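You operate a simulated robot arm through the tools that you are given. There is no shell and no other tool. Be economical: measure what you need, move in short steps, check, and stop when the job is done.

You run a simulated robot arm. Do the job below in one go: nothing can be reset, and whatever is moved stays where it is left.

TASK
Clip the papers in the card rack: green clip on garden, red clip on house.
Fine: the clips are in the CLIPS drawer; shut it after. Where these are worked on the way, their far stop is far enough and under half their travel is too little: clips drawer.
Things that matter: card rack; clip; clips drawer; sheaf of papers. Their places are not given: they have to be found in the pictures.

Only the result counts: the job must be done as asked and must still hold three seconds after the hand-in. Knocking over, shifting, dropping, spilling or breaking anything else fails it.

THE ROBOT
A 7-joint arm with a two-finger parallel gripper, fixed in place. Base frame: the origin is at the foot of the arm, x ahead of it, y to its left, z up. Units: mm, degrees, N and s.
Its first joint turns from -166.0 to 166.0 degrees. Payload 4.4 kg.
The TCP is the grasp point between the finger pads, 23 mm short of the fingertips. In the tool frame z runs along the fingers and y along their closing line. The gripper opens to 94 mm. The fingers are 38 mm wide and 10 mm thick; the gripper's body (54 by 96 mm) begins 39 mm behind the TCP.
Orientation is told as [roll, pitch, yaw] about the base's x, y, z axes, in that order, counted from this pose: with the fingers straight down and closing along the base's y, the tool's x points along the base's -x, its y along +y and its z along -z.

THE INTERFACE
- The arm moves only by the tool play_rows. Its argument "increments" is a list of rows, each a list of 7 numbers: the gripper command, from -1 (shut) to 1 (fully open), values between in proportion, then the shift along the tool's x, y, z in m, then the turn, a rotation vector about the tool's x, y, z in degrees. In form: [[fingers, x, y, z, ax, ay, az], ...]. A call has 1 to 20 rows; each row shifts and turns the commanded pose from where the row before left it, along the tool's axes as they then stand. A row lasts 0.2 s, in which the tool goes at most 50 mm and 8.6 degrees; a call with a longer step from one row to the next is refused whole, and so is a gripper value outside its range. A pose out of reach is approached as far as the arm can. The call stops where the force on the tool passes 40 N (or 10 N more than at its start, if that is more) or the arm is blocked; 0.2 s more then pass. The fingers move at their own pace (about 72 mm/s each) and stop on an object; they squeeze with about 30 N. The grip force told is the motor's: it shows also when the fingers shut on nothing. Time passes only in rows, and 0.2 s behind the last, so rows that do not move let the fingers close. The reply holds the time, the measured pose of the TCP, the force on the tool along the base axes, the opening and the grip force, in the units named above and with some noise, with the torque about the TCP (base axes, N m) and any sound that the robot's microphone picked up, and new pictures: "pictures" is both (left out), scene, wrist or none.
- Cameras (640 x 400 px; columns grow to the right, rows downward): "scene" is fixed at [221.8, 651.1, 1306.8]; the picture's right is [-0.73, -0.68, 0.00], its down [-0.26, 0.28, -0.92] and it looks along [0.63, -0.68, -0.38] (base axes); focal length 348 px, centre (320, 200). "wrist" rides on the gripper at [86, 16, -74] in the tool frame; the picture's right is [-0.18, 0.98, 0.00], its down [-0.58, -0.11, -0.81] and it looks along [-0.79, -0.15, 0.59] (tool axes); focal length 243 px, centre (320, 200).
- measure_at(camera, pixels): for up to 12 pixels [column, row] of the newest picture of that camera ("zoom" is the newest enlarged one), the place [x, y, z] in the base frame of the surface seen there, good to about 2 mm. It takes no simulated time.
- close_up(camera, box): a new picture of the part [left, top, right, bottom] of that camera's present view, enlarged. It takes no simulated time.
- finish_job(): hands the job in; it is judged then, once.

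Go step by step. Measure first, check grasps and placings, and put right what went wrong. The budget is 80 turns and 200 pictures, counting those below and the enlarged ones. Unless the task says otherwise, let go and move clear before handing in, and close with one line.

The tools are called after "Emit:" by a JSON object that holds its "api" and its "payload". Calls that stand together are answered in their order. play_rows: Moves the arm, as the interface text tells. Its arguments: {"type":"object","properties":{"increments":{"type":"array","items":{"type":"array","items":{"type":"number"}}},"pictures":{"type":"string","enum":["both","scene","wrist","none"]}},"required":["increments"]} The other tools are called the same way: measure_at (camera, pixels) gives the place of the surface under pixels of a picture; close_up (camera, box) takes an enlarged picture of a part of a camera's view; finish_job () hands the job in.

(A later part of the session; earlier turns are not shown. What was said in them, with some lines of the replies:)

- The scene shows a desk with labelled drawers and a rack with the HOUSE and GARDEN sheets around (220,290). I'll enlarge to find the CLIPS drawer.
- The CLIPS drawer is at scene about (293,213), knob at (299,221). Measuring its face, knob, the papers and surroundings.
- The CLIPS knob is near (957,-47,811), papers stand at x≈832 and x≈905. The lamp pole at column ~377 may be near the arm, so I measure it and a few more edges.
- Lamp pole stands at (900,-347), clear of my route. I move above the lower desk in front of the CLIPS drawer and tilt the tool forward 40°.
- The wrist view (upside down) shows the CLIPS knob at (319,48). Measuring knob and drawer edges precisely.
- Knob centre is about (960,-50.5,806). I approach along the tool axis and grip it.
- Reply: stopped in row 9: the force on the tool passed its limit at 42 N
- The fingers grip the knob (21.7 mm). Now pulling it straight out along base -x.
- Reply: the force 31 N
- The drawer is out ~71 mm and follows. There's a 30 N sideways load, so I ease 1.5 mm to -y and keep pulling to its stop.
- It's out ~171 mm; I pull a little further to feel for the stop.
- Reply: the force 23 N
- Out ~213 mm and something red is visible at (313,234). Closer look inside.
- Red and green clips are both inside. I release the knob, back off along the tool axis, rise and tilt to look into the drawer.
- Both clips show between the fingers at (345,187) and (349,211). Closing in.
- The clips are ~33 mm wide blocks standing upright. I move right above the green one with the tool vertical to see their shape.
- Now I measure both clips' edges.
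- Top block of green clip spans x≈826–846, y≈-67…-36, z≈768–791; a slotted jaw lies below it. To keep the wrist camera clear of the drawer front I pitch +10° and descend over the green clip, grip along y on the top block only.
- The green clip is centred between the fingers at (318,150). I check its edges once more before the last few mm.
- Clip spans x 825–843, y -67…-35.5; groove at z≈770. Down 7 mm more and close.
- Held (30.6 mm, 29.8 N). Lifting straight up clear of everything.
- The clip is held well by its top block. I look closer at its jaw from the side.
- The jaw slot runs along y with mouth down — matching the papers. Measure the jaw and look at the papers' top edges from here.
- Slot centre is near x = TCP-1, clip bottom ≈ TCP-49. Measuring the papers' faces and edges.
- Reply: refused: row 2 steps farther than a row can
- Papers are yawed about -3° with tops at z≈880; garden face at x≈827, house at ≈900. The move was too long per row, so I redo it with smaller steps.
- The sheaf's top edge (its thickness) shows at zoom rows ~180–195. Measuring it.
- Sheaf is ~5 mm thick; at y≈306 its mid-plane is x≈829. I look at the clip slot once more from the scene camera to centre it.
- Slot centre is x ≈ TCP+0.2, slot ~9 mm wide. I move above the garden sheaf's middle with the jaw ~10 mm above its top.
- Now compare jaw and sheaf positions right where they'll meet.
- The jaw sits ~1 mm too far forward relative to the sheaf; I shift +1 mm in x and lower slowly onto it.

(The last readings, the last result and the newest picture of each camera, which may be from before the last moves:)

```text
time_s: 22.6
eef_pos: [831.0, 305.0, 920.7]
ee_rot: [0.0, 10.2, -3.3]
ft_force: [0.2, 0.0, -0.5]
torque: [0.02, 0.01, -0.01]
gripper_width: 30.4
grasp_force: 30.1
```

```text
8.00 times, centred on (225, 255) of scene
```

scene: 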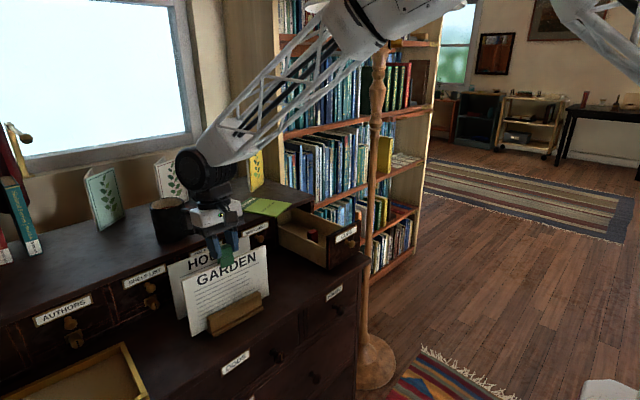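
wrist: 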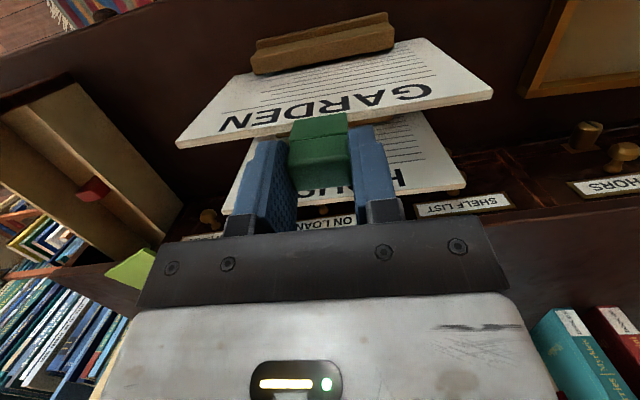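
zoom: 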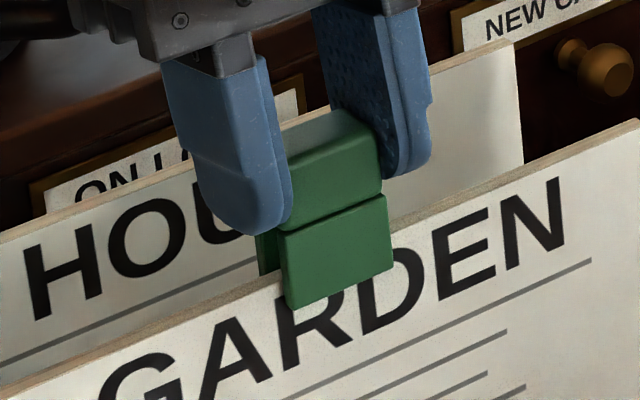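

The sheaf is inside the slot with no contact force. Lowering the last ~11 mm.

Emit:
{"api": "play_rows", "payload": {"increments": [[-1, -0.0007, 0, 0.0039, 0, 0, 0], [-1, -0.0007, 0, 0.0039, 0, 0, 0], [-1, -0.0005, 0, 0.003, 0, 0, 0], [-1, -0.0003, 0, 0.002, 0, 0, 0], [-1, 0, 0, 0, 0, 0, 0]], "pictures": "scene"}}

Emit:
{"api": "close_up", "payload": {"camera": "scene", "box": [190, 230, 260, 280]}}

```text
time_s: 23.8
eef_pos: [830.0, 305.6, 904.9]
ee_rot: [0.0, 10.2, -3.3]
ft_force: [0.4, 0.0, -0.5]
torque: [0.01, 0.01, 0.01]
gripper_width: 31.0
grasp_force: 30.0
```

scene: 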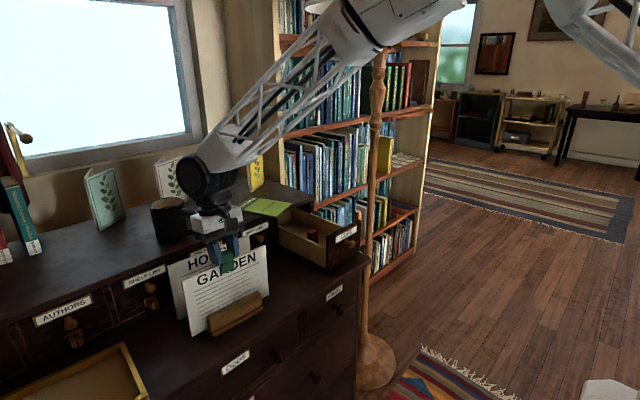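

```text
8.00 times, centred on (225, 255) of scene
```

zoom: 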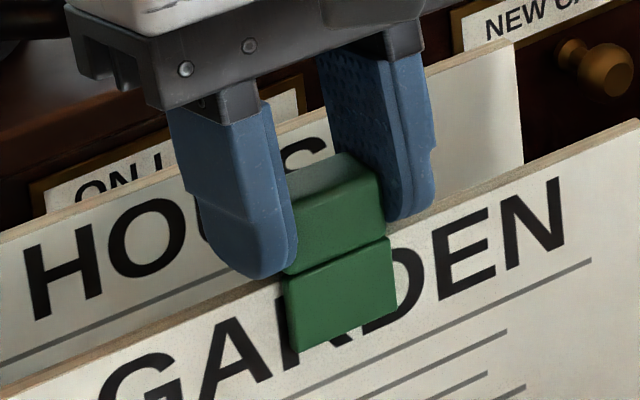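

Nearly seated, still no force. I lower a couple mm more in 1 mm steps to feel the seat.

Emit:
{"api": "play_rows", "payload": {"increments": [[-1, -0.0002, 0, 0.001, 0, 0, 0], [-1, -0.0002, 0, 0.001, 0, 0, 0], [-1, 0, 0, 0, 0, 0, 0]], "pictures": "wrist"}}

Emit:
{"api": "close_up", "payload": {"camera": "wrist", "box": [200, 60, 460, 230]}}

```text
time_s: 24.6
eef_pos: [830.1, 303.8, 903.5]
ee_rot: [0.1, 10.1, -3.3]
ft_force: [0.3, 0.8, 0.0]
torque: [0.03, 0.04, 0.01]
gripper_width: 30.7
grasp_force: 29.9
```

wrist: 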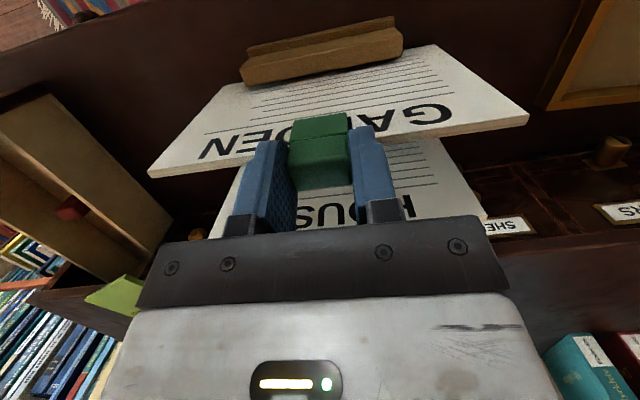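

```text
2.35 times, centred on (330, 145) of wrist
```

zoom: 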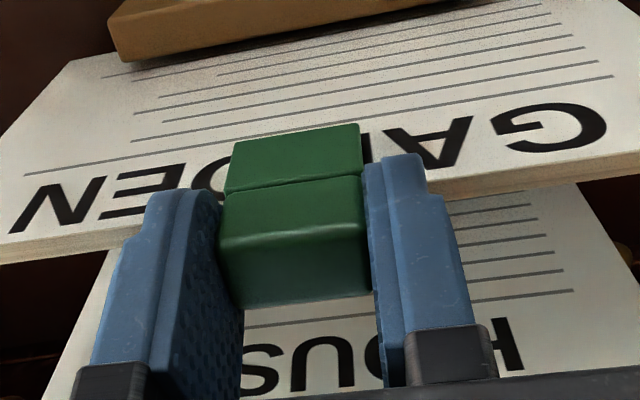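

The groove is level with the sheaf's top; seated to within a mm or so. Releasing and rising.

Emit:
{"api": "play_rows", "payload": {"increments": [[-1, -0.0002, 0, 0.001, 0, 0, 0], [-0.25, 0, 0, 0, 0, 0, 0], [-0.15, 0, 0, 0, 0, 0, 0], [-0.1, 0, 0, 0, 0, 0, 0], [-0.1, 0.0035, 0, -0.0197, 0, 0, 0], [-0.1, 0.0053, 0, -0.0296, 0, 0, 0], [-0.1, 0.007, 0, -0.0394, 0, 0, 0]]}}

Emit:
{"api": "close_up", "payload": {"camera": "scene", "box": [170, 225, 280, 305]}}

Emit:
{"api": "close_up", "payload": {"camera": "wrist", "box": [200, 60, 460, 230]}}

```text
time_s: 26.2
eef_pos: [830.5, 306.4, 992.9]
ee_rot: [-0.2, 10.2, -3.2]
ft_force: [-1.1, 0.4, -0.4]
torque: [-0.02, 0.03, -0.01]
gripper_width: 41.9
grasp_force: 0.0
```

scene: 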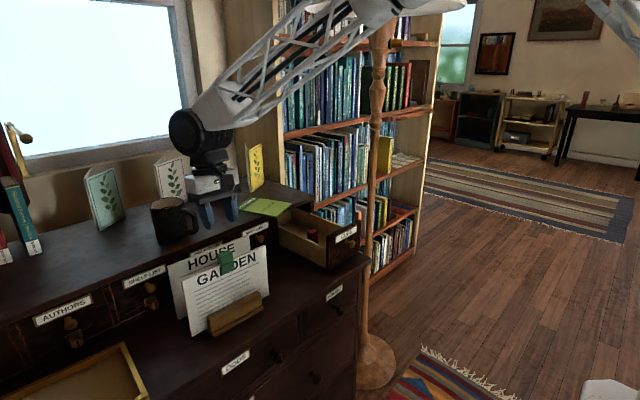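
wrist: 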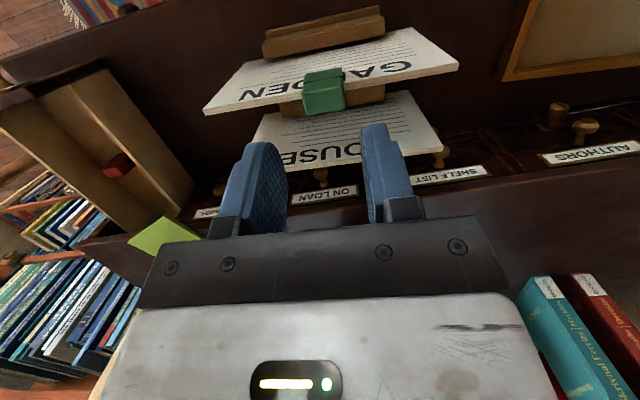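

```text
5.00 times, centred on (225, 265) of scene
```

zoom: 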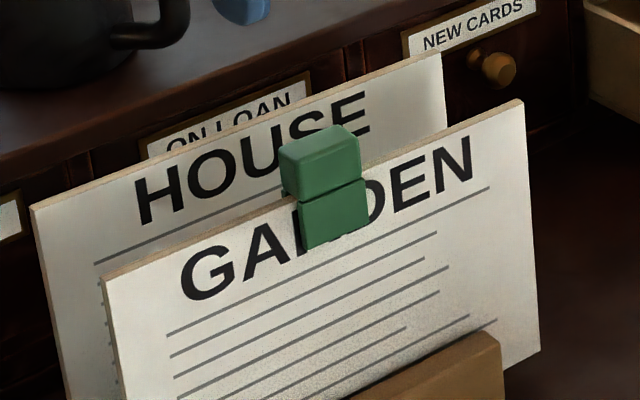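

```text
2.35 times, centred on (330, 145) of wrist
```

zoom: 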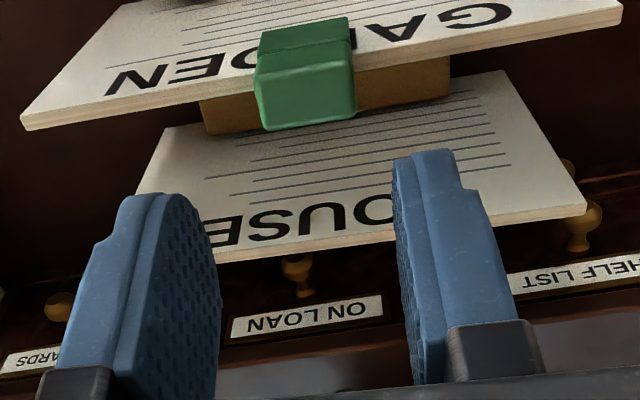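

The green clip sits on the garden sheaf and holds without the gripper. A quick measure of it, then to the red clip.

Emit:
{"api": "measure_at", "payload": {"camera": "scene", "pixels": [[226, 252], [221, 258], [229, 268], [238, 262], [219, 266], [208, 280], [250, 255]]}}

Emit:
{"api": "play_rows", "payload": {"increments": [[-0.1, 0, -0.04, 0, 0, -5.1, 0], [-0.1, 0, -0.04, 0, 0, -5.1, 0], [-0.1, 0, -0.04, 0, 0, 0, -3.2], [-0.1, 0, -0.04, 0, 0, 0, 0], [0.1, 0, -0.04, 0, 0, 0, 0], [0.1, 0, -0.04, 0, 0, 0, 0], [0.1, 0, -0.04, 0, 0, 0, 0], [0.1, 0, -0.04, 0, 0, 0, 0], [0.1, 0, -0.037, 0, 0, 0, 0], [0.1, 0, 0, 0, 0, 0, 0]]}}

```text
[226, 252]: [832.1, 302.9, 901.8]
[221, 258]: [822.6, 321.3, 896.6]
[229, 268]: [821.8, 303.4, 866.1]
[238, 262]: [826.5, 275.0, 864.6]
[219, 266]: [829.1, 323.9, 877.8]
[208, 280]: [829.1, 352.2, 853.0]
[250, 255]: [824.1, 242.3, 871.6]
```

```text
time_s: 28.4
eef_pos: [822.9, -51.4, 992.3]
ee_rot: [-0.1, 0.1, -0.1]
ft_force: [0.2, 0.0, -0.2]
torque: [-0.01, 0.0, -0.07]
gripper_width: 51.4
grasp_force: 0.0
```

scene: 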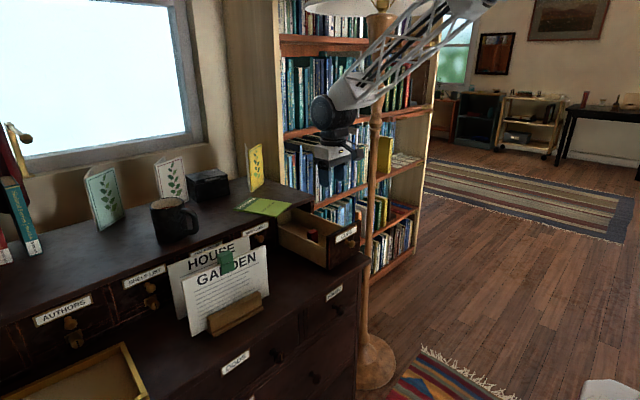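
wrist: 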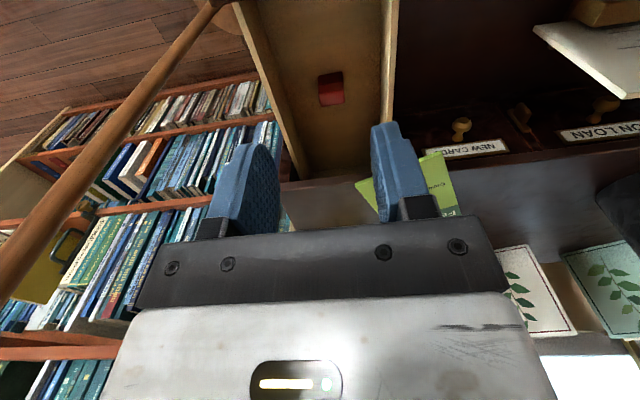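

Green clip top is at z≈902 — seated. Now over the red clip (centre ≈ 903.5,-51) and down.

Emit:
{"api": "play_rows", "payload": {"increments": [[0.1, -0.04, 0, 0, 0, 0, 0], [0.1, -0.04, 0, 0, 0, 0, 0], [0.1, -0.0006, 0.0004, 0.04, 0, 0, 0], [0.1, 0, 0, 0.04, 0, 0, 0], [0.1, 0, 0, 0.04, 0, 0, 0], [0.1, 0, 0, 0.04, 0, 0, 0], [0.1, 0, 0, 0.025, 0, 0, 0], [0.1, 0, 0, 0, 0, 0, 0]], "pictures": "wrist"}}

Emit:
{"api": "close_up", "payload": {"camera": "wrist", "box": [250, 90, 410, 230]}}

Emit:
{"api": "measure_at", "payload": {"camera": "wrist", "pixels": [[294, 179], [350, 172], [318, 152], [318, 178], [318, 140], [318, 165]]}}

```text
time_s: 30.2
eef_pos: [903.8, -51.5, 808.2]
ee_rot: [0.1, 0.0, -0.1]
ft_force: [0.3, 0.6, -0.2]
torque: [-0.01, -0.02, -0.01]
gripper_width: 51.7
grasp_force: 0.1
```

wrist: 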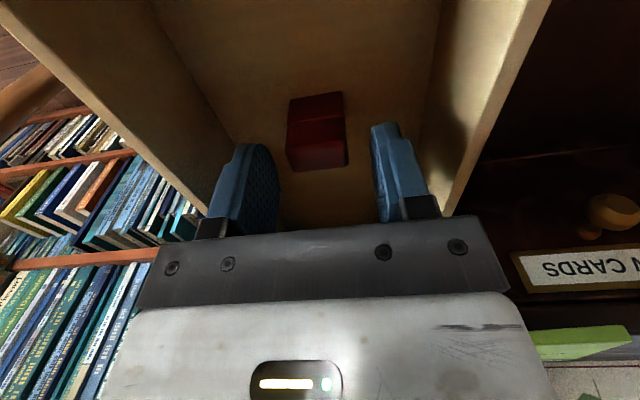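

```text
2.86 times, centred on (330, 160) of wrist
```

zoom: 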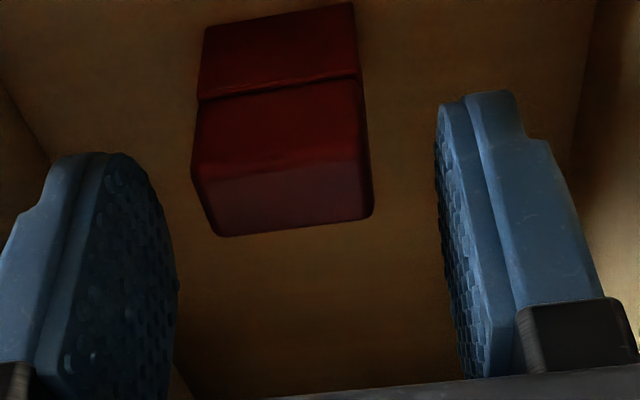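

```text
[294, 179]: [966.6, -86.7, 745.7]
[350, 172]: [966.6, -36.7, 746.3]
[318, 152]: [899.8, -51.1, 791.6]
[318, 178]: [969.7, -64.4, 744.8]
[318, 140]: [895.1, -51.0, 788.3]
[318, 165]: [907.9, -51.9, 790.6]
```

Red clip (x 895–912, y centre -51.5) is centred between the fingers. Down 13 mm, grip, and lift.

Emit:
{"api": "play_rows", "payload": {"increments": [[0.1, 0, 0, 0.008, 0, 0, 0], [0.1, 0, 0, 0.0055, 0, 0, 0], [0.1, 0, 0, 0, 0, 0, 0], [-0.2, 0, 0, 0, 0, 0, 0], [-1, 0, 0, 0, 0, 0, 0], [-1, 0, 0, 0, 0, 0, 0], [-1, 0, 0, 0, 0, 0, 0]], "pictures": "wrist"}}

```text
time_s: 31.8
eef_pos: [904.1, -51.9, 794.2]
ee_rot: [0.2, 0.0, -0.2]
ft_force: [0.7, 0.7, 0.6]
torque: [0.0, 0.02, -0.02]
gripper_width: 30.5
grasp_force: 30.0
```

wrist: 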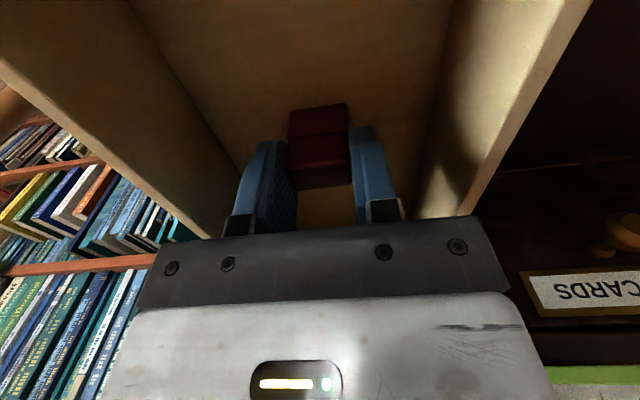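

Held. Lift straight, travel to above the house sheaf (mid y≈298) slightly in front, yaw -3.3°.

Emit:
{"api": "play_rows", "payload": {"increments": [[-1, 0, 0, -0.02, 0, 0, 0], [-1, 0, 0, -0.04, 0, 0, 0], [-1, 0, 0, -0.04, 0, 0, 0], [-1, 0, 0, -0.04, 0, 0, 0], [-1, 0, 0, -0.03, 0, 0, 0], [-1, 0.01, 0.04, 0, 0, 0, 0], [-1, 0.01, 0.04, 0, 0, 0, 0], [-1, 0, 0.04, 0, 0, 0, 0], [-1, 0, 0.04, 0, 0, 0, 0], [-1, 0, 0.04, 0, 0, 0, 0], [-1, 0, 0.04, 0, 0, 0, 0], [-1, 0, 0.04, 0, 0, 0, 0], [-1, 0, 0.04, 0, 0, 0, 0], [-1, 0, 0.03, 0, 0, 0, 0], [-1, 0, 0, 0, 0, 0, 3.2], [-1, 0, 0, 0, 0, 0, 0]]}}

Emit:
{"api": "close_up", "payload": {"camera": "scene", "box": [180, 200, 250, 260]}}

Emit:
{"api": "close_up", "payload": {"camera": "wrist", "box": [200, 60, 460, 230]}}

```text
time_s: 35.2
eef_pos: [884.1, 299.4, 964.2]
ee_rot: [0.0, 0.0, -3.2]
ft_force: [0.6, -0.2, -0.4]
torque: [-0.01, 0.03, 0.0]
gripper_width: 30.8
grasp_force: 29.3
```

scene: 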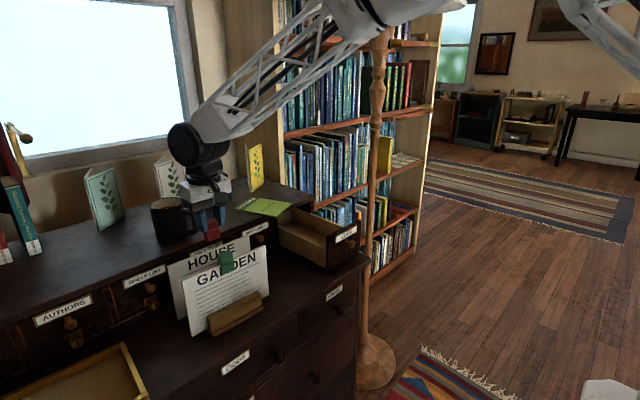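
wrist: 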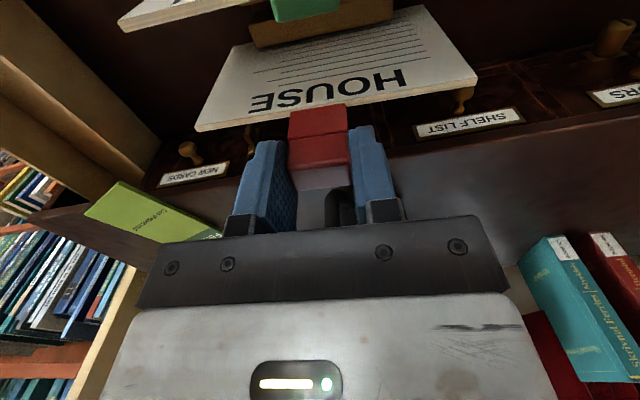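

```text
6.67 times, centred on (215, 230) of scene
```

zoom: 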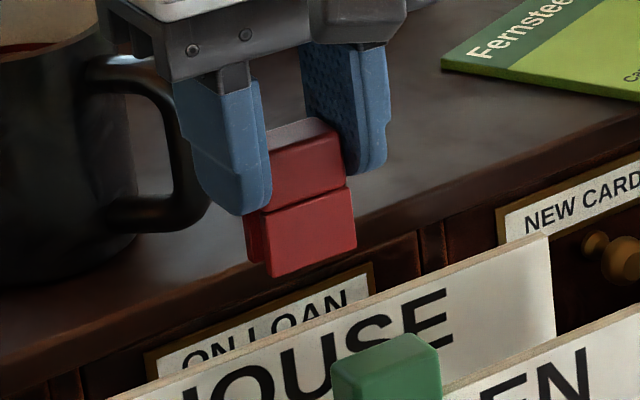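

```text
2.35 times, centred on (330, 145) of wrist
```

zoom: 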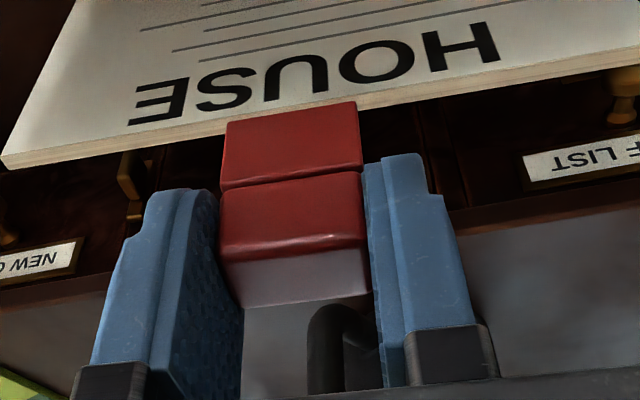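

Check the mug's clearance, the house sheaf's top edge, and the jaw's position.

Emit:
{"api": "measure_at", "payload": {"camera": "scene", "pixels": [[172, 200], [192, 208], [201, 225], [175, 240], [155, 205], [213, 238], [209, 242], [208, 237], [214, 226]]}}

Emit:
{"api": "measure_at", "payload": {"camera": "wrist", "pixels": [[260, 117], [260, 119], [280, 112], [380, 95], [380, 97], [280, 115], [360, 100], [320, 120], [320, 150], [300, 128], [340, 124]]}}

Emit:
{"api": "close_up", "payload": {"camera": "scene", "box": [200, 225, 225, 245]}}

```text
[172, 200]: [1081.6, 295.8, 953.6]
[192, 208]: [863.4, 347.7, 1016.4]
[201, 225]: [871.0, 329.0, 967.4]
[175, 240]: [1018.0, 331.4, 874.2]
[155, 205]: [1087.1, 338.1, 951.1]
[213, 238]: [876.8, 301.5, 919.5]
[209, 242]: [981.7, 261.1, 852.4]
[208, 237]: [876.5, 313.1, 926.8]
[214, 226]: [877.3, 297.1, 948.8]
```

```text
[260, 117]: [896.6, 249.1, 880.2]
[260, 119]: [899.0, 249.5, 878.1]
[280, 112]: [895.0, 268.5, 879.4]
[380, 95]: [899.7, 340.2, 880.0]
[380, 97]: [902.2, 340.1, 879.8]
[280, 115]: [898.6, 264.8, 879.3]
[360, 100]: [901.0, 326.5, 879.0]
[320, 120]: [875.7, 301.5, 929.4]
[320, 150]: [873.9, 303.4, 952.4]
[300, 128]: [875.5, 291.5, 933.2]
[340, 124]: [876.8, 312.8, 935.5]
```

```text
16.00 times, centred on (212, 235) of scene
```

zoom: 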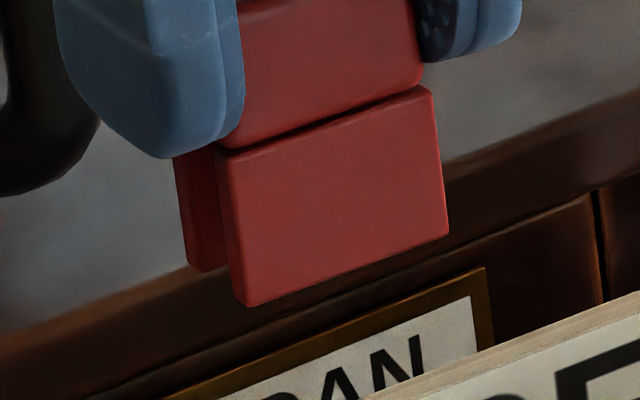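

Mug stays behind x≈985+, clear. House mid-plane ≈901 at y≈300, slot centre now ≈884.8: shift +16 mm in x and lower to just above the edge, then verify.

Emit:
{"api": "play_rows", "payload": {"increments": [[-1, -0.0162, 0.0009, 0, 0, 0, 0], [-1, 0, 0, 0.014, 0, 0, 0], [-1, 0, 0, 0.012, 0, 0, 0], [-1, 0, 0, 0, 0, 0, 0]]}}

Emit:
{"api": "close_up", "payload": {"camera": "scene", "box": [185, 225, 235, 265]}}

Emit:
{"api": "close_up", "payload": {"camera": "wrist", "box": [200, 30, 460, 200]}}

```text
time_s: 36.2
eef_pos: [900.9, 299.5, 937.4]
ee_rot: [0.0, 0.0, -3.3]
ft_force: [-0.9, -0.1, -0.1]
torque: [0.01, -0.02, 0.01]
gripper_width: 30.7
grasp_force: 30.0
```

scene: 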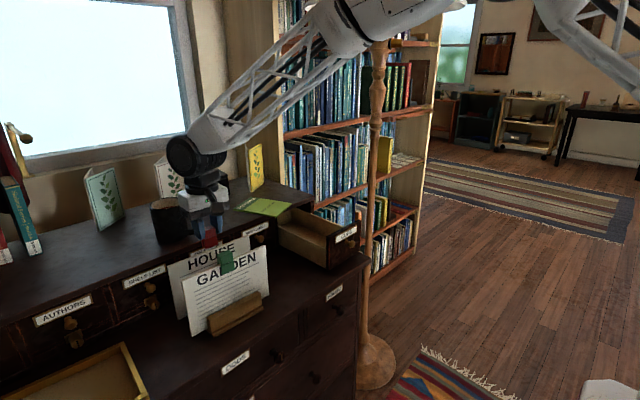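
wrist: 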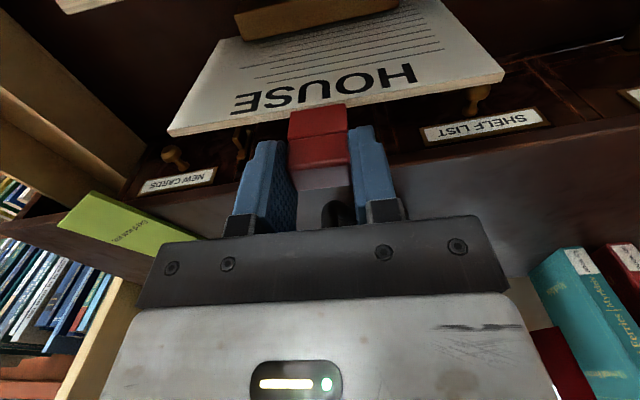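

```text
10.00 times, centred on (210, 245) of scene
```

zoom: 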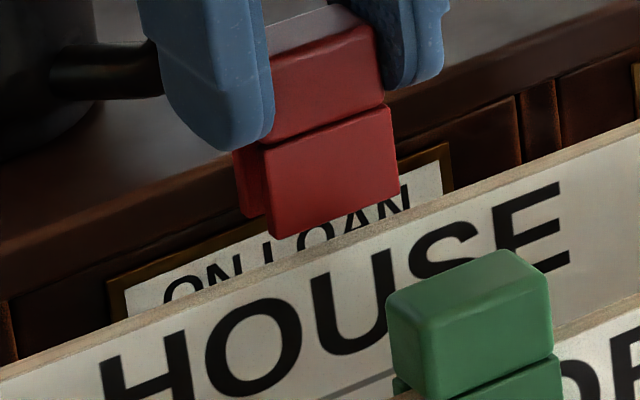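

```text
2.35 times, centred on (330, 115) of wrist
```

zoom: 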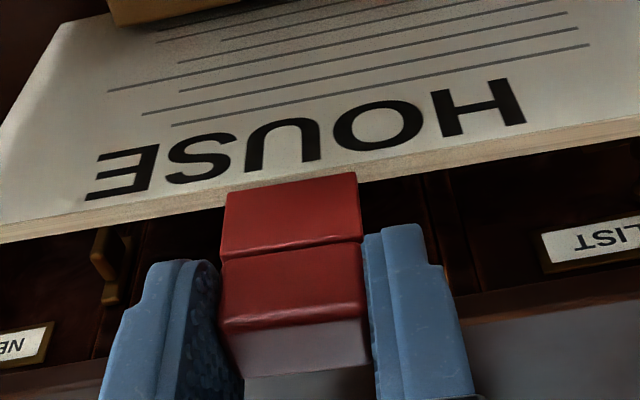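

Emit:
{"api": "measure_at", "payload": {"camera": "zoom", "pixels": [[180, 197], [180, 203], [180, 208], [400, 155], [400, 164], [400, 171], [290, 215], [240, 235], [340, 210], [450, 155], [120, 218]]}}

Emit:
{"api": "measure_at", "payload": {"camera": "scene", "pixels": [[214, 245], [209, 248], [204, 246], [203, 243], [200, 256], [228, 247]]}}

```text
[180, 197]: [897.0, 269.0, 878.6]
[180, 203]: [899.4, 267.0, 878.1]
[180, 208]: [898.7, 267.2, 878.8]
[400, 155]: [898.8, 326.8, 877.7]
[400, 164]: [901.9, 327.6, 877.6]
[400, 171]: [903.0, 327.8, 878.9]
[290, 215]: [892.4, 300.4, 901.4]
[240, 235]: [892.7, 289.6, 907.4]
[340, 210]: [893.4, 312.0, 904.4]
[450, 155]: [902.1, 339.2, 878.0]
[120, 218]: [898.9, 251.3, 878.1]
```

```text
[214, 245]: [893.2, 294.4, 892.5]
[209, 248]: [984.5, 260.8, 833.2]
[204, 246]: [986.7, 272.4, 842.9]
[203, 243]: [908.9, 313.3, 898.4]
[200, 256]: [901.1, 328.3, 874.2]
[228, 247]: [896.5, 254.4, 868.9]
```

Jaw slot spans about x 897–906 and the sheaf 898.5–903.5 there: aligned. Lowering slowly.

Emit:
{"api": "play_rows", "payload": {"increments": [[-1, 0, 0, 0.005, 0, 0, 0], [-1, 0, 0, 0.005, 0, 0, 0], [-1, 0, 0, 0.005, 0, 0, 0], [-1, 0, 0, 0.004, 0, 0, 0], [-1, 0, 0, 0, 0, 0, 0]], "pictures": "scene"}}

Emit:
{"api": "close_up", "payload": {"camera": "scene", "box": [185, 225, 235, 265]}}

```text
time_s: 37.4
eef_pos: [899.8, 298.7, 919.7]
ee_rot: [-0.1, 0.0, -3.3]
ft_force: [-0.3, -0.5, -0.6]
torque: [-0.01, 0.0, 0.04]
gripper_width: 30.8
grasp_force: 29.8
```

scene: 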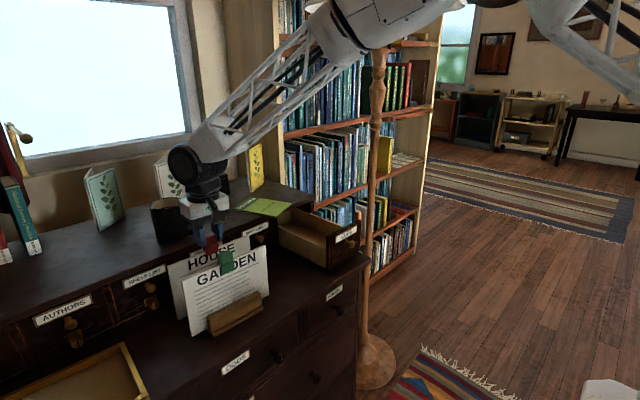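

```text
10.00 times, centred on (210, 245) of scene
```

zoom: 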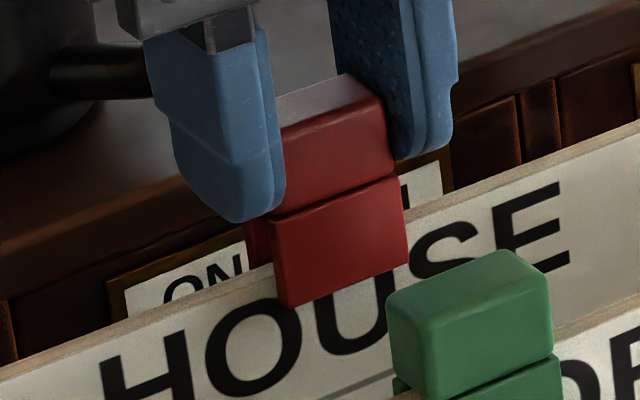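

The sheaf is in the slot. Lowering the remaining 15 mm.

Emit:
{"api": "play_rows", "payload": {"increments": [[-1, 0, 0, 0.005, 0, 0, 0], [-1, 0, 0, 0.004, 0, 0, 0], [-1, 0, 0, 0.003, 0, 0, 0], [-1, 0, 0, 0.002, 0, 0, 0], [-1, 0, 0, 0.001, 0, 0, 0], [-1, 0, 0, 0, 0, 0, 0]], "pictures": "scene"}}

Emit:
{"api": "close_up", "payload": {"camera": "scene", "box": [185, 225, 235, 265]}}

```text
time_s: 38.8
eef_pos: [900.3, 298.7, 905.4]
ee_rot: [0.1, 0.0, -3.3]
ft_force: [-0.2, -0.1, -0.4]
torque: [-0.02, 0.01, 0.01]
gripper_width: 30.9
grasp_force: 30.3
```

scene: 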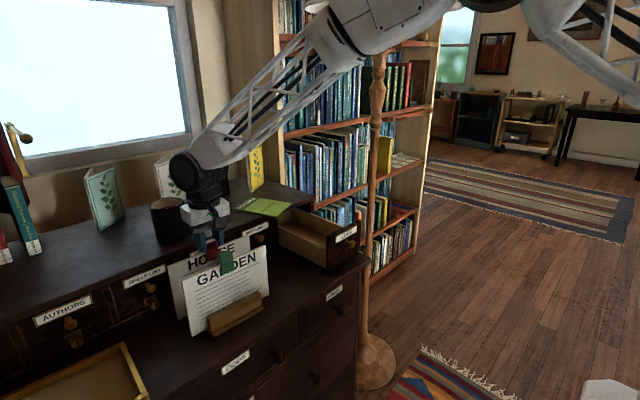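

```text
10.00 times, centred on (210, 245) of scene
```

zoom: 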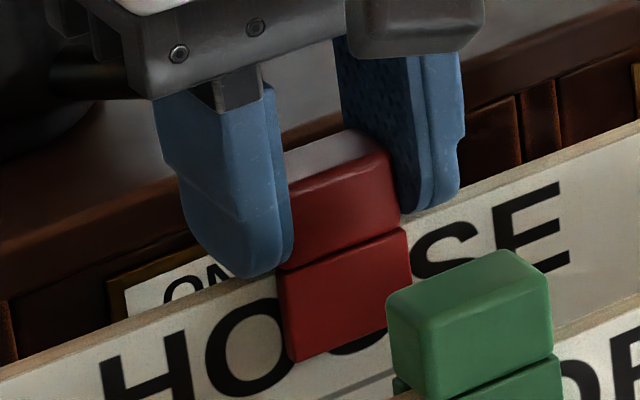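

Groove nearly level with the sheaf top, no force. Two more mm, release, and rise.

Emit:
{"api": "play_rows", "payload": {"increments": [[-1, 0, 0, 0.001, 0, 0, 0], [-1, 0, 0, 0.001, 0, 0, 0], [-0.25, 0, 0, 0, 0, 0, 0], [-0.15, 0, 0, 0, 0, 0, 0], [-0.1, 0, 0, 0, 0, 0, 0], [-0.1, 0, 0, -0.02, 0, 0, 0], [-0.1, 0, 0, -0.03, 0, 0, 0], [-0.1, 0, 0, -0.04, 0, 0, 0]]}}

Emit:
{"api": "close_up", "payload": {"camera": "scene", "box": [170, 225, 280, 305]}}

Emit:
{"api": "measure_at", "payload": {"camera": "scene", "pixels": [[217, 240], [222, 246], [216, 257], [226, 252], [229, 268]]}}

```text
time_s: 40.6
eef_pos: [900.0, 298.4, 992.2]
ee_rot: [-0.1, 0.1, -3.3]
ft_force: [-0.4, 1.2, 0.0]
torque: [0.03, 0.03, 0.01]
gripper_width: 42.5
grasp_force: 0.0
```

scene: 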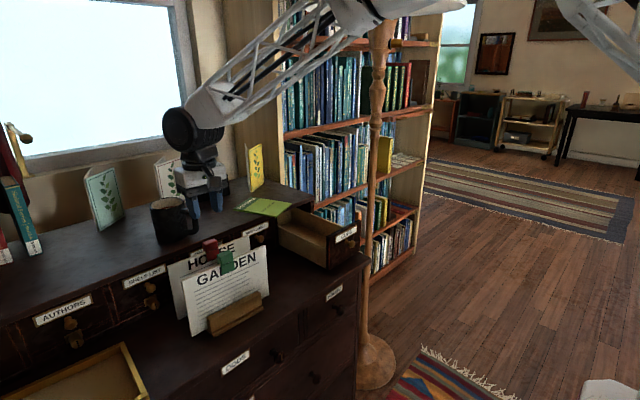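
wrist: 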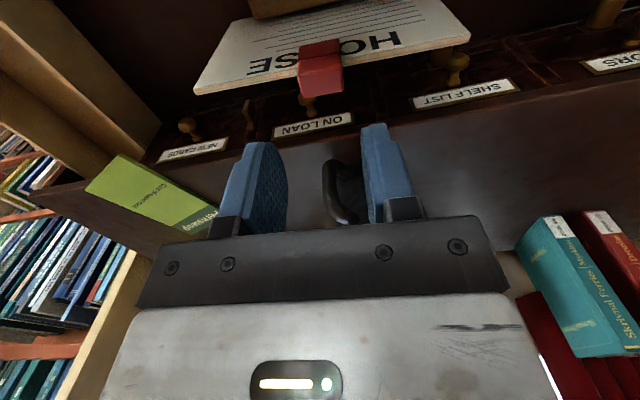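

```text
5.00 times, centred on (225, 265) of scene
```

zoom: 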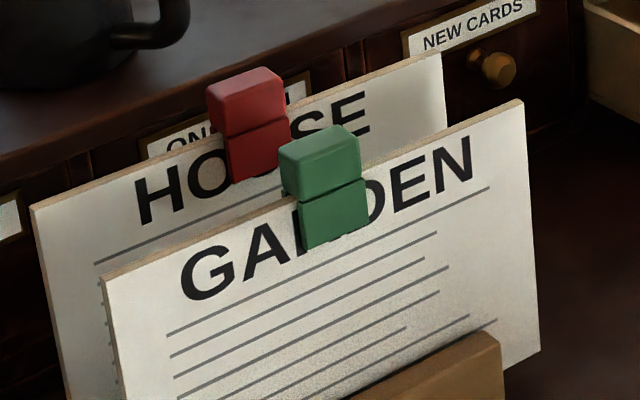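

```text
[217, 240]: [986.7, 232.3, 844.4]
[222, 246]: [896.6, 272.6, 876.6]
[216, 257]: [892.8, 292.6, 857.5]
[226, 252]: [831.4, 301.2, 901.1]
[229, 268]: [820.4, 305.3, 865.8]
```

Both clips hold: green on GARDEN, red on HOUSE. Now I go back in front of the drawer knob to shut it.

Emit:
{"api": "play_rows", "payload": {"increments": [[0, 0, 0, 0, 0, 0, -3.3], [0, 0.024, -0.035, 0, 0, 0, 0], [0, 0.024, -0.035, 0, 0, 0, 0], [0, 0.024, -0.035, 0, 0, 0, 0], [0, 0.024, -0.035, 0, 0, 0, 0], [0, 0.024, -0.035, 0, 0, 0, 0], [0, 0.024, -0.035, 0, 0, 0, 0], [0, 0.024, -0.035, 0, 0, 0, 0], [0, 0.024, -0.035, 0, 0, 0, 0], [0, 0.024, -0.035, 0, 0, 0, 0], [0, 0.024, -0.035, 0, 0, 0, 0], [0, 0, 0, 0.037, 0, -8, 0], [0, 0, 0, 0.037, 0, -8, 0], [0, 0, 0, 0.03, 0, -8, 0], [0, 0, 0, 0, 0, -8, 0], [0, 0, 0, 0, 0, -8, 0]]}}

Emit:
{"api": "measure_at", "payload": {"camera": "scene", "pixels": [[212, 241], [210, 244], [213, 250]]}}

```text
time_s: 44.2
eef_pos: [670.2, -52.0, 832.3]
ee_rot: [0.6, -35.0, -0.4]
ft_force: [0.2, -0.1, 1.1]
torque: [0.0, 0.07, -0.03]
gripper_width: 46.9
grasp_force: 0.0
stopped in row 16: the arm was blocked; the commanded pose is now the measured one
```

scene: 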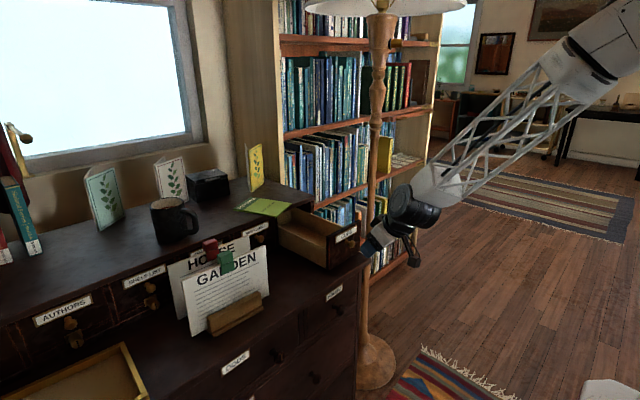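
wrist: 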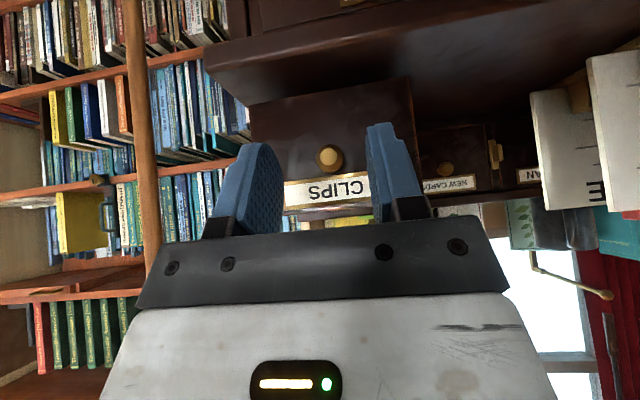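

```text
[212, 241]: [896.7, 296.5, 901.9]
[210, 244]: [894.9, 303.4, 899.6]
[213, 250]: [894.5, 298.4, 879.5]
```

The arm hit a limit at -35° tilt, which is fine. The knob is lined up between the fingers; I advance and grip it.

Emit:
{"api": "play_rows", "payload": {"increments": [[0, -0.0197, 0, 0.0303, 0, 0, 0], [0, -0.0197, 0, 0.0303, 0, 0, 0], [0, 0, 0, 0, 0, 0, 0]]}}

Emit:
{"api": "measure_at", "payload": {"camera": "wrist", "pixels": [[322, 178], [315, 178], [330, 178], [322, 190]]}}

```text
time_s: 45.0
eef_pos: [739.7, -51.0, 804.8]
ee_rot: [0.6, -34.9, -0.3]
ft_force: [0.2, -0.2, 0.3]
torque: [0.05, 0.0, 0.0]
gripper_width: 46.9
grasp_force: 0.1
```

scene: 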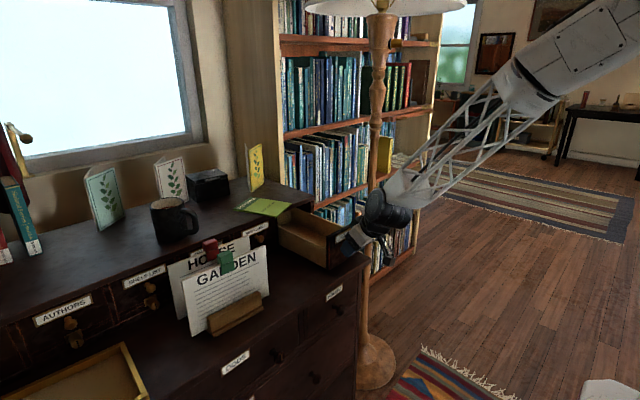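
wrist: 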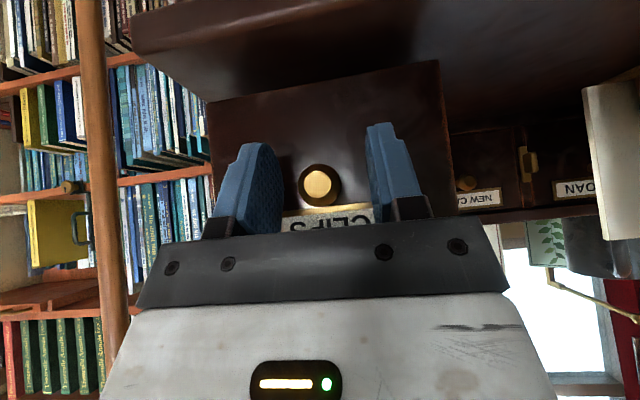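

```text
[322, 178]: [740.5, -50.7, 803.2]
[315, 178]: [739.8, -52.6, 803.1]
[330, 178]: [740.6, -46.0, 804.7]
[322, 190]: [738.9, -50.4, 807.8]
```

The knob is centred. Grip and push along +x.

Emit:
{"api": "play_rows", "payload": {"increments": [[-1, 0, 0, 0, 0, 0, 0], [-1, 0, 0, 0, 0, 0, 0], [-1, 0, 0, 0, 0, 0, 0], [-1, -0.0082, 0, 0.0057, 0, 0, 0], [-1, -0.0123, 0, 0.0086, 0, 0, 0], [-1, -0.0164, 0, 0.0115, 0, 0, 0], [-1, -0.0164, 0, 0.0115, 0, 0, 0], [-1, -0.0164, 0, 0.0115, 0, 0, 0], [-1, -0.0164, 0, 0.0115, 0, 0, 0], [-1, -0.0164, 0, 0.0115, 0, 0, 0]]}}

```text
time_s: 45.8
eef_pos: [739.8, -53.3, 804.7]
ee_rot: [0.5, -35.1, -0.4]
ft_force: [4.4, -13.6, -3.9]
torque: [0.0, 0.44, 0.12]
gripper_width: 21.8
grasp_force: 44.8
stopped in row 4: the force on the tool passed its limit at 42 N (the readings are from after the stop); the commanded pose is now the measured one
```

scene: 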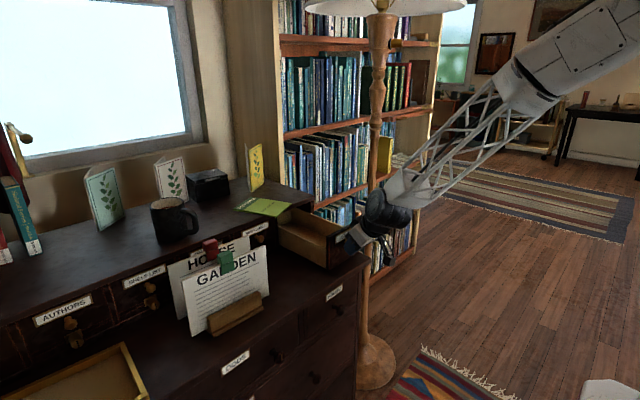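
wrist: 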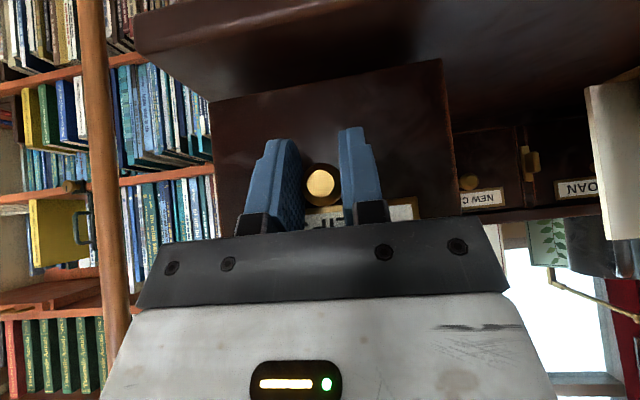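

Closing the grip tripped the force limit, as before (off-centre fingers). Now it's settled on the knob, so I push smoothly.

Emit:
{"api": "play_rows", "payload": {"increments": [[-1, 0, 0, 0, 0, 0, 0], [-1, -0.0041, 0, 0.0029, 0, 0, 0], [-1, -0.0082, 0, 0.0057, 0, 0, 0], [-1, -0.0082, 0, 0.0057, 0, 0, 0], [-1, -0.0123, 0, 0.0086, 0, 0, 0], [-1, -0.0123, 0, 0.0086, 0, 0, 0], [-1, -0.0123, 0, 0.0086, 0, 0, 0], [-1, -0.0123, 0, 0.0086, 0, 0, 0]], "pictures": "scene"}}

```text
time_s: 47.6
eef_pos: [824.3, -52.0, 804.2]
ee_rot: [0.6, -35.1, -0.3]
ft_force: [-1.2, -13.8, -3.8]
torque: [-0.03, -0.25, 0.19]
gripper_width: 21.7
grasp_force: 44.9
```

scene: 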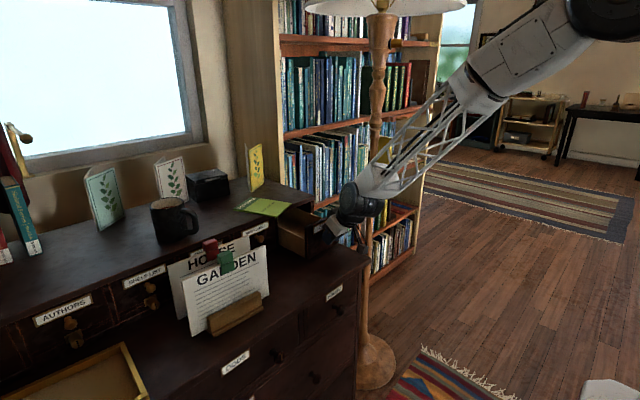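

Drawer slides in. Continuing, slower at the end.

Emit:
{"api": "play_rows", "payload": {"increments": [[-1, -0.0123, 0, 0.0086, 0, 0, 0], [-1, -0.0123, 0, 0.0086, 0, 0, 0], [-1, -0.0123, 0, 0.0086, 0, 0, 0], [-1, -0.0123, 0, 0.0086, 0, 0, 0], [-1, -0.0123, 0, 0.0086, 0, 0, 0], [-1, -0.0123, 0, 0.0086, 0, 0, 0], [-1, -0.0123, 0, 0.0086, 0, 0, 0], [-1, -0.0041, 0, 0.0029, 0, 0, 0], [-1, -0.0041, 0, 0.0029, 0, 0, 0], [-1, -0.0041, 0, 0.0029, 0, 0, 0], [-1, -0.0041, 0, 0.0029, 0, 0, 0], [-1, -0.0025, 0, 0.0017, 0, 0, 0], [-1, -0.0025, 0, 0.0017, 0, 0, 0], [-1, 0, 0, 0, 0, 0, 0]]}}

```text
time_s: 50.6
eef_pos: [952.8, -52.7, 804.4]
ee_rot: [0.5, -34.9, -0.4]
ft_force: [-37.4, 2.4, 11.7]
torque: [-0.01, -0.07, 0.25]
gripper_width: 21.7
grasp_force: 45.2
```

scene: 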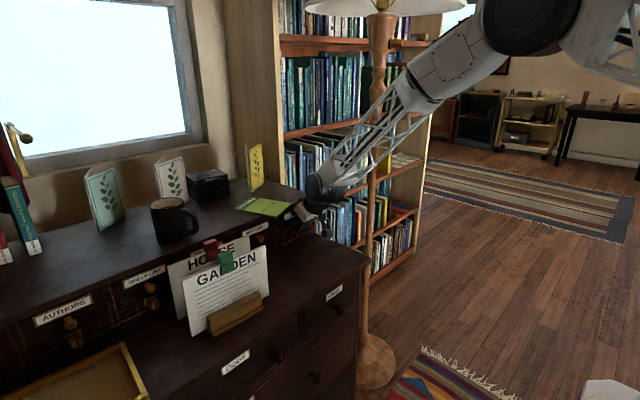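
wrist: 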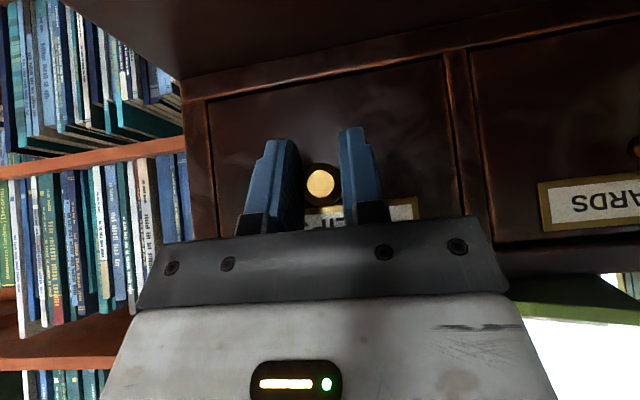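

37 N on the stop with the face flush: it's shut. I relax the push, release and back away.

Emit:
{"api": "play_rows", "payload": {"increments": [[-1, 0.0012, 0, -0.0008, 0, 0, 0], [0, 0, 0, 0, 0, 0, 0], [0, 0, 0, 0, 0, 0, 0], [0, 0, 0, 0, 0, 0, 0], [0, 0, 0, -0.02, 0, 0, 0], [0, 0, 0, -0.04, 0, 0, 0], [0, 0, 0, -0.04, 0, 0, 0], [0, 0, 0, -0.04, 0, 0, 0], [0, 0, 0, -0.04, 0, 0, 0]]}}

Emit:
{"api": "close_up", "payload": {"camera": "scene", "box": [160, 180, 340, 310]}}

Emit:
{"api": "measure_at", "payload": {"camera": "wrist", "pixels": [[320, 44], [285, 85], [366, 72], [384, 40], [260, 60]]}}

Emit:
{"api": "measure_at", "payload": {"camera": "scene", "pixels": [[299, 221], [293, 213], [286, 235], [305, 228], [311, 208], [279, 238]]}}

```text
time_s: 52.6
eef_pos: [850.2, -54.7, 949.9]
ee_rot: [0.5, -35.0, -0.4]
ft_force: [-0.6, 0.3, -0.4]
torque: [0.01, -0.04, 0.0]
gripper_width: 46.7
grasp_force: 0.0
```

scene: 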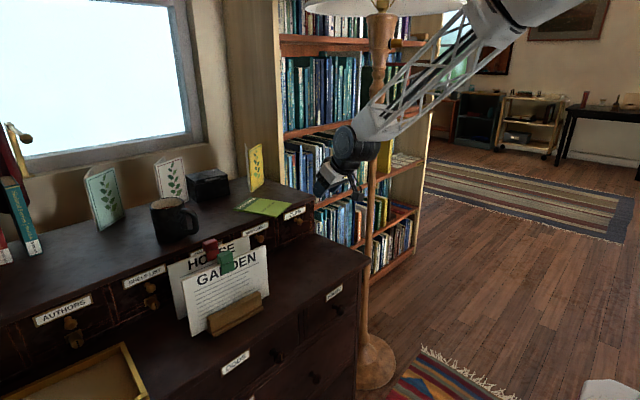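
wrist: 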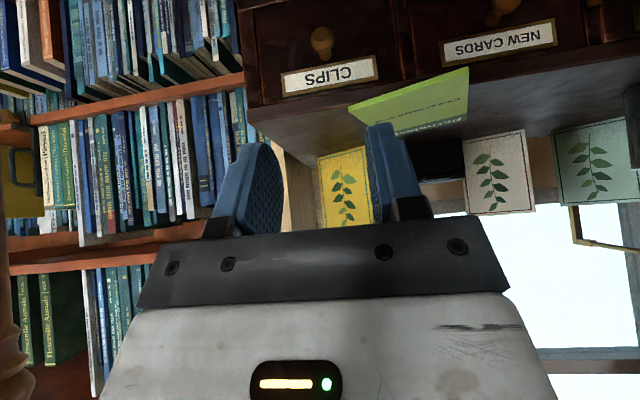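

```text
3.08 times, centred on (250, 245) of scene
```

zoom: 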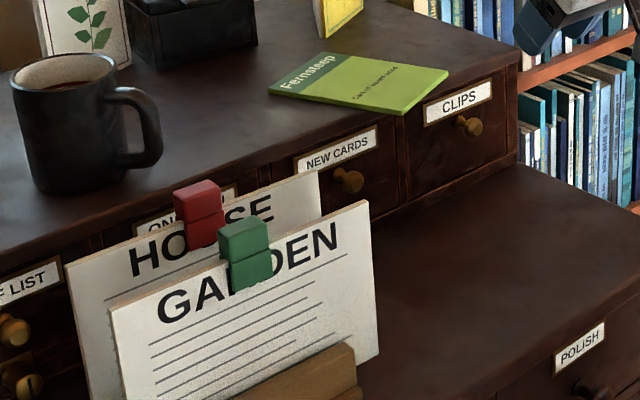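

```text
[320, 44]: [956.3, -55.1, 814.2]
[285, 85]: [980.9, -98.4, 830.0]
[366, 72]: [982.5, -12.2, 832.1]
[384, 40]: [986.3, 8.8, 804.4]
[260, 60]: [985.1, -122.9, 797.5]
```

```text
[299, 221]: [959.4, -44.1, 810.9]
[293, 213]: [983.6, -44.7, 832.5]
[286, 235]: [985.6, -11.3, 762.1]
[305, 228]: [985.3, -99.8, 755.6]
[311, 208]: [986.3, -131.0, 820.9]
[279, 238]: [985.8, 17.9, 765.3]
```

The CLIPS face is flush at x≈985.5, as at the start. Both clips sit on their sheaves, nothing else has moved, and the gripper is empty and clear, so I'm handing in.

Emit:
{"api": "finish_job", "payload": {}}

```text
The job is handed in.
```

The green clip is on the garden papers, the red clip is on the house papers, and the CLIPS drawer is shut.
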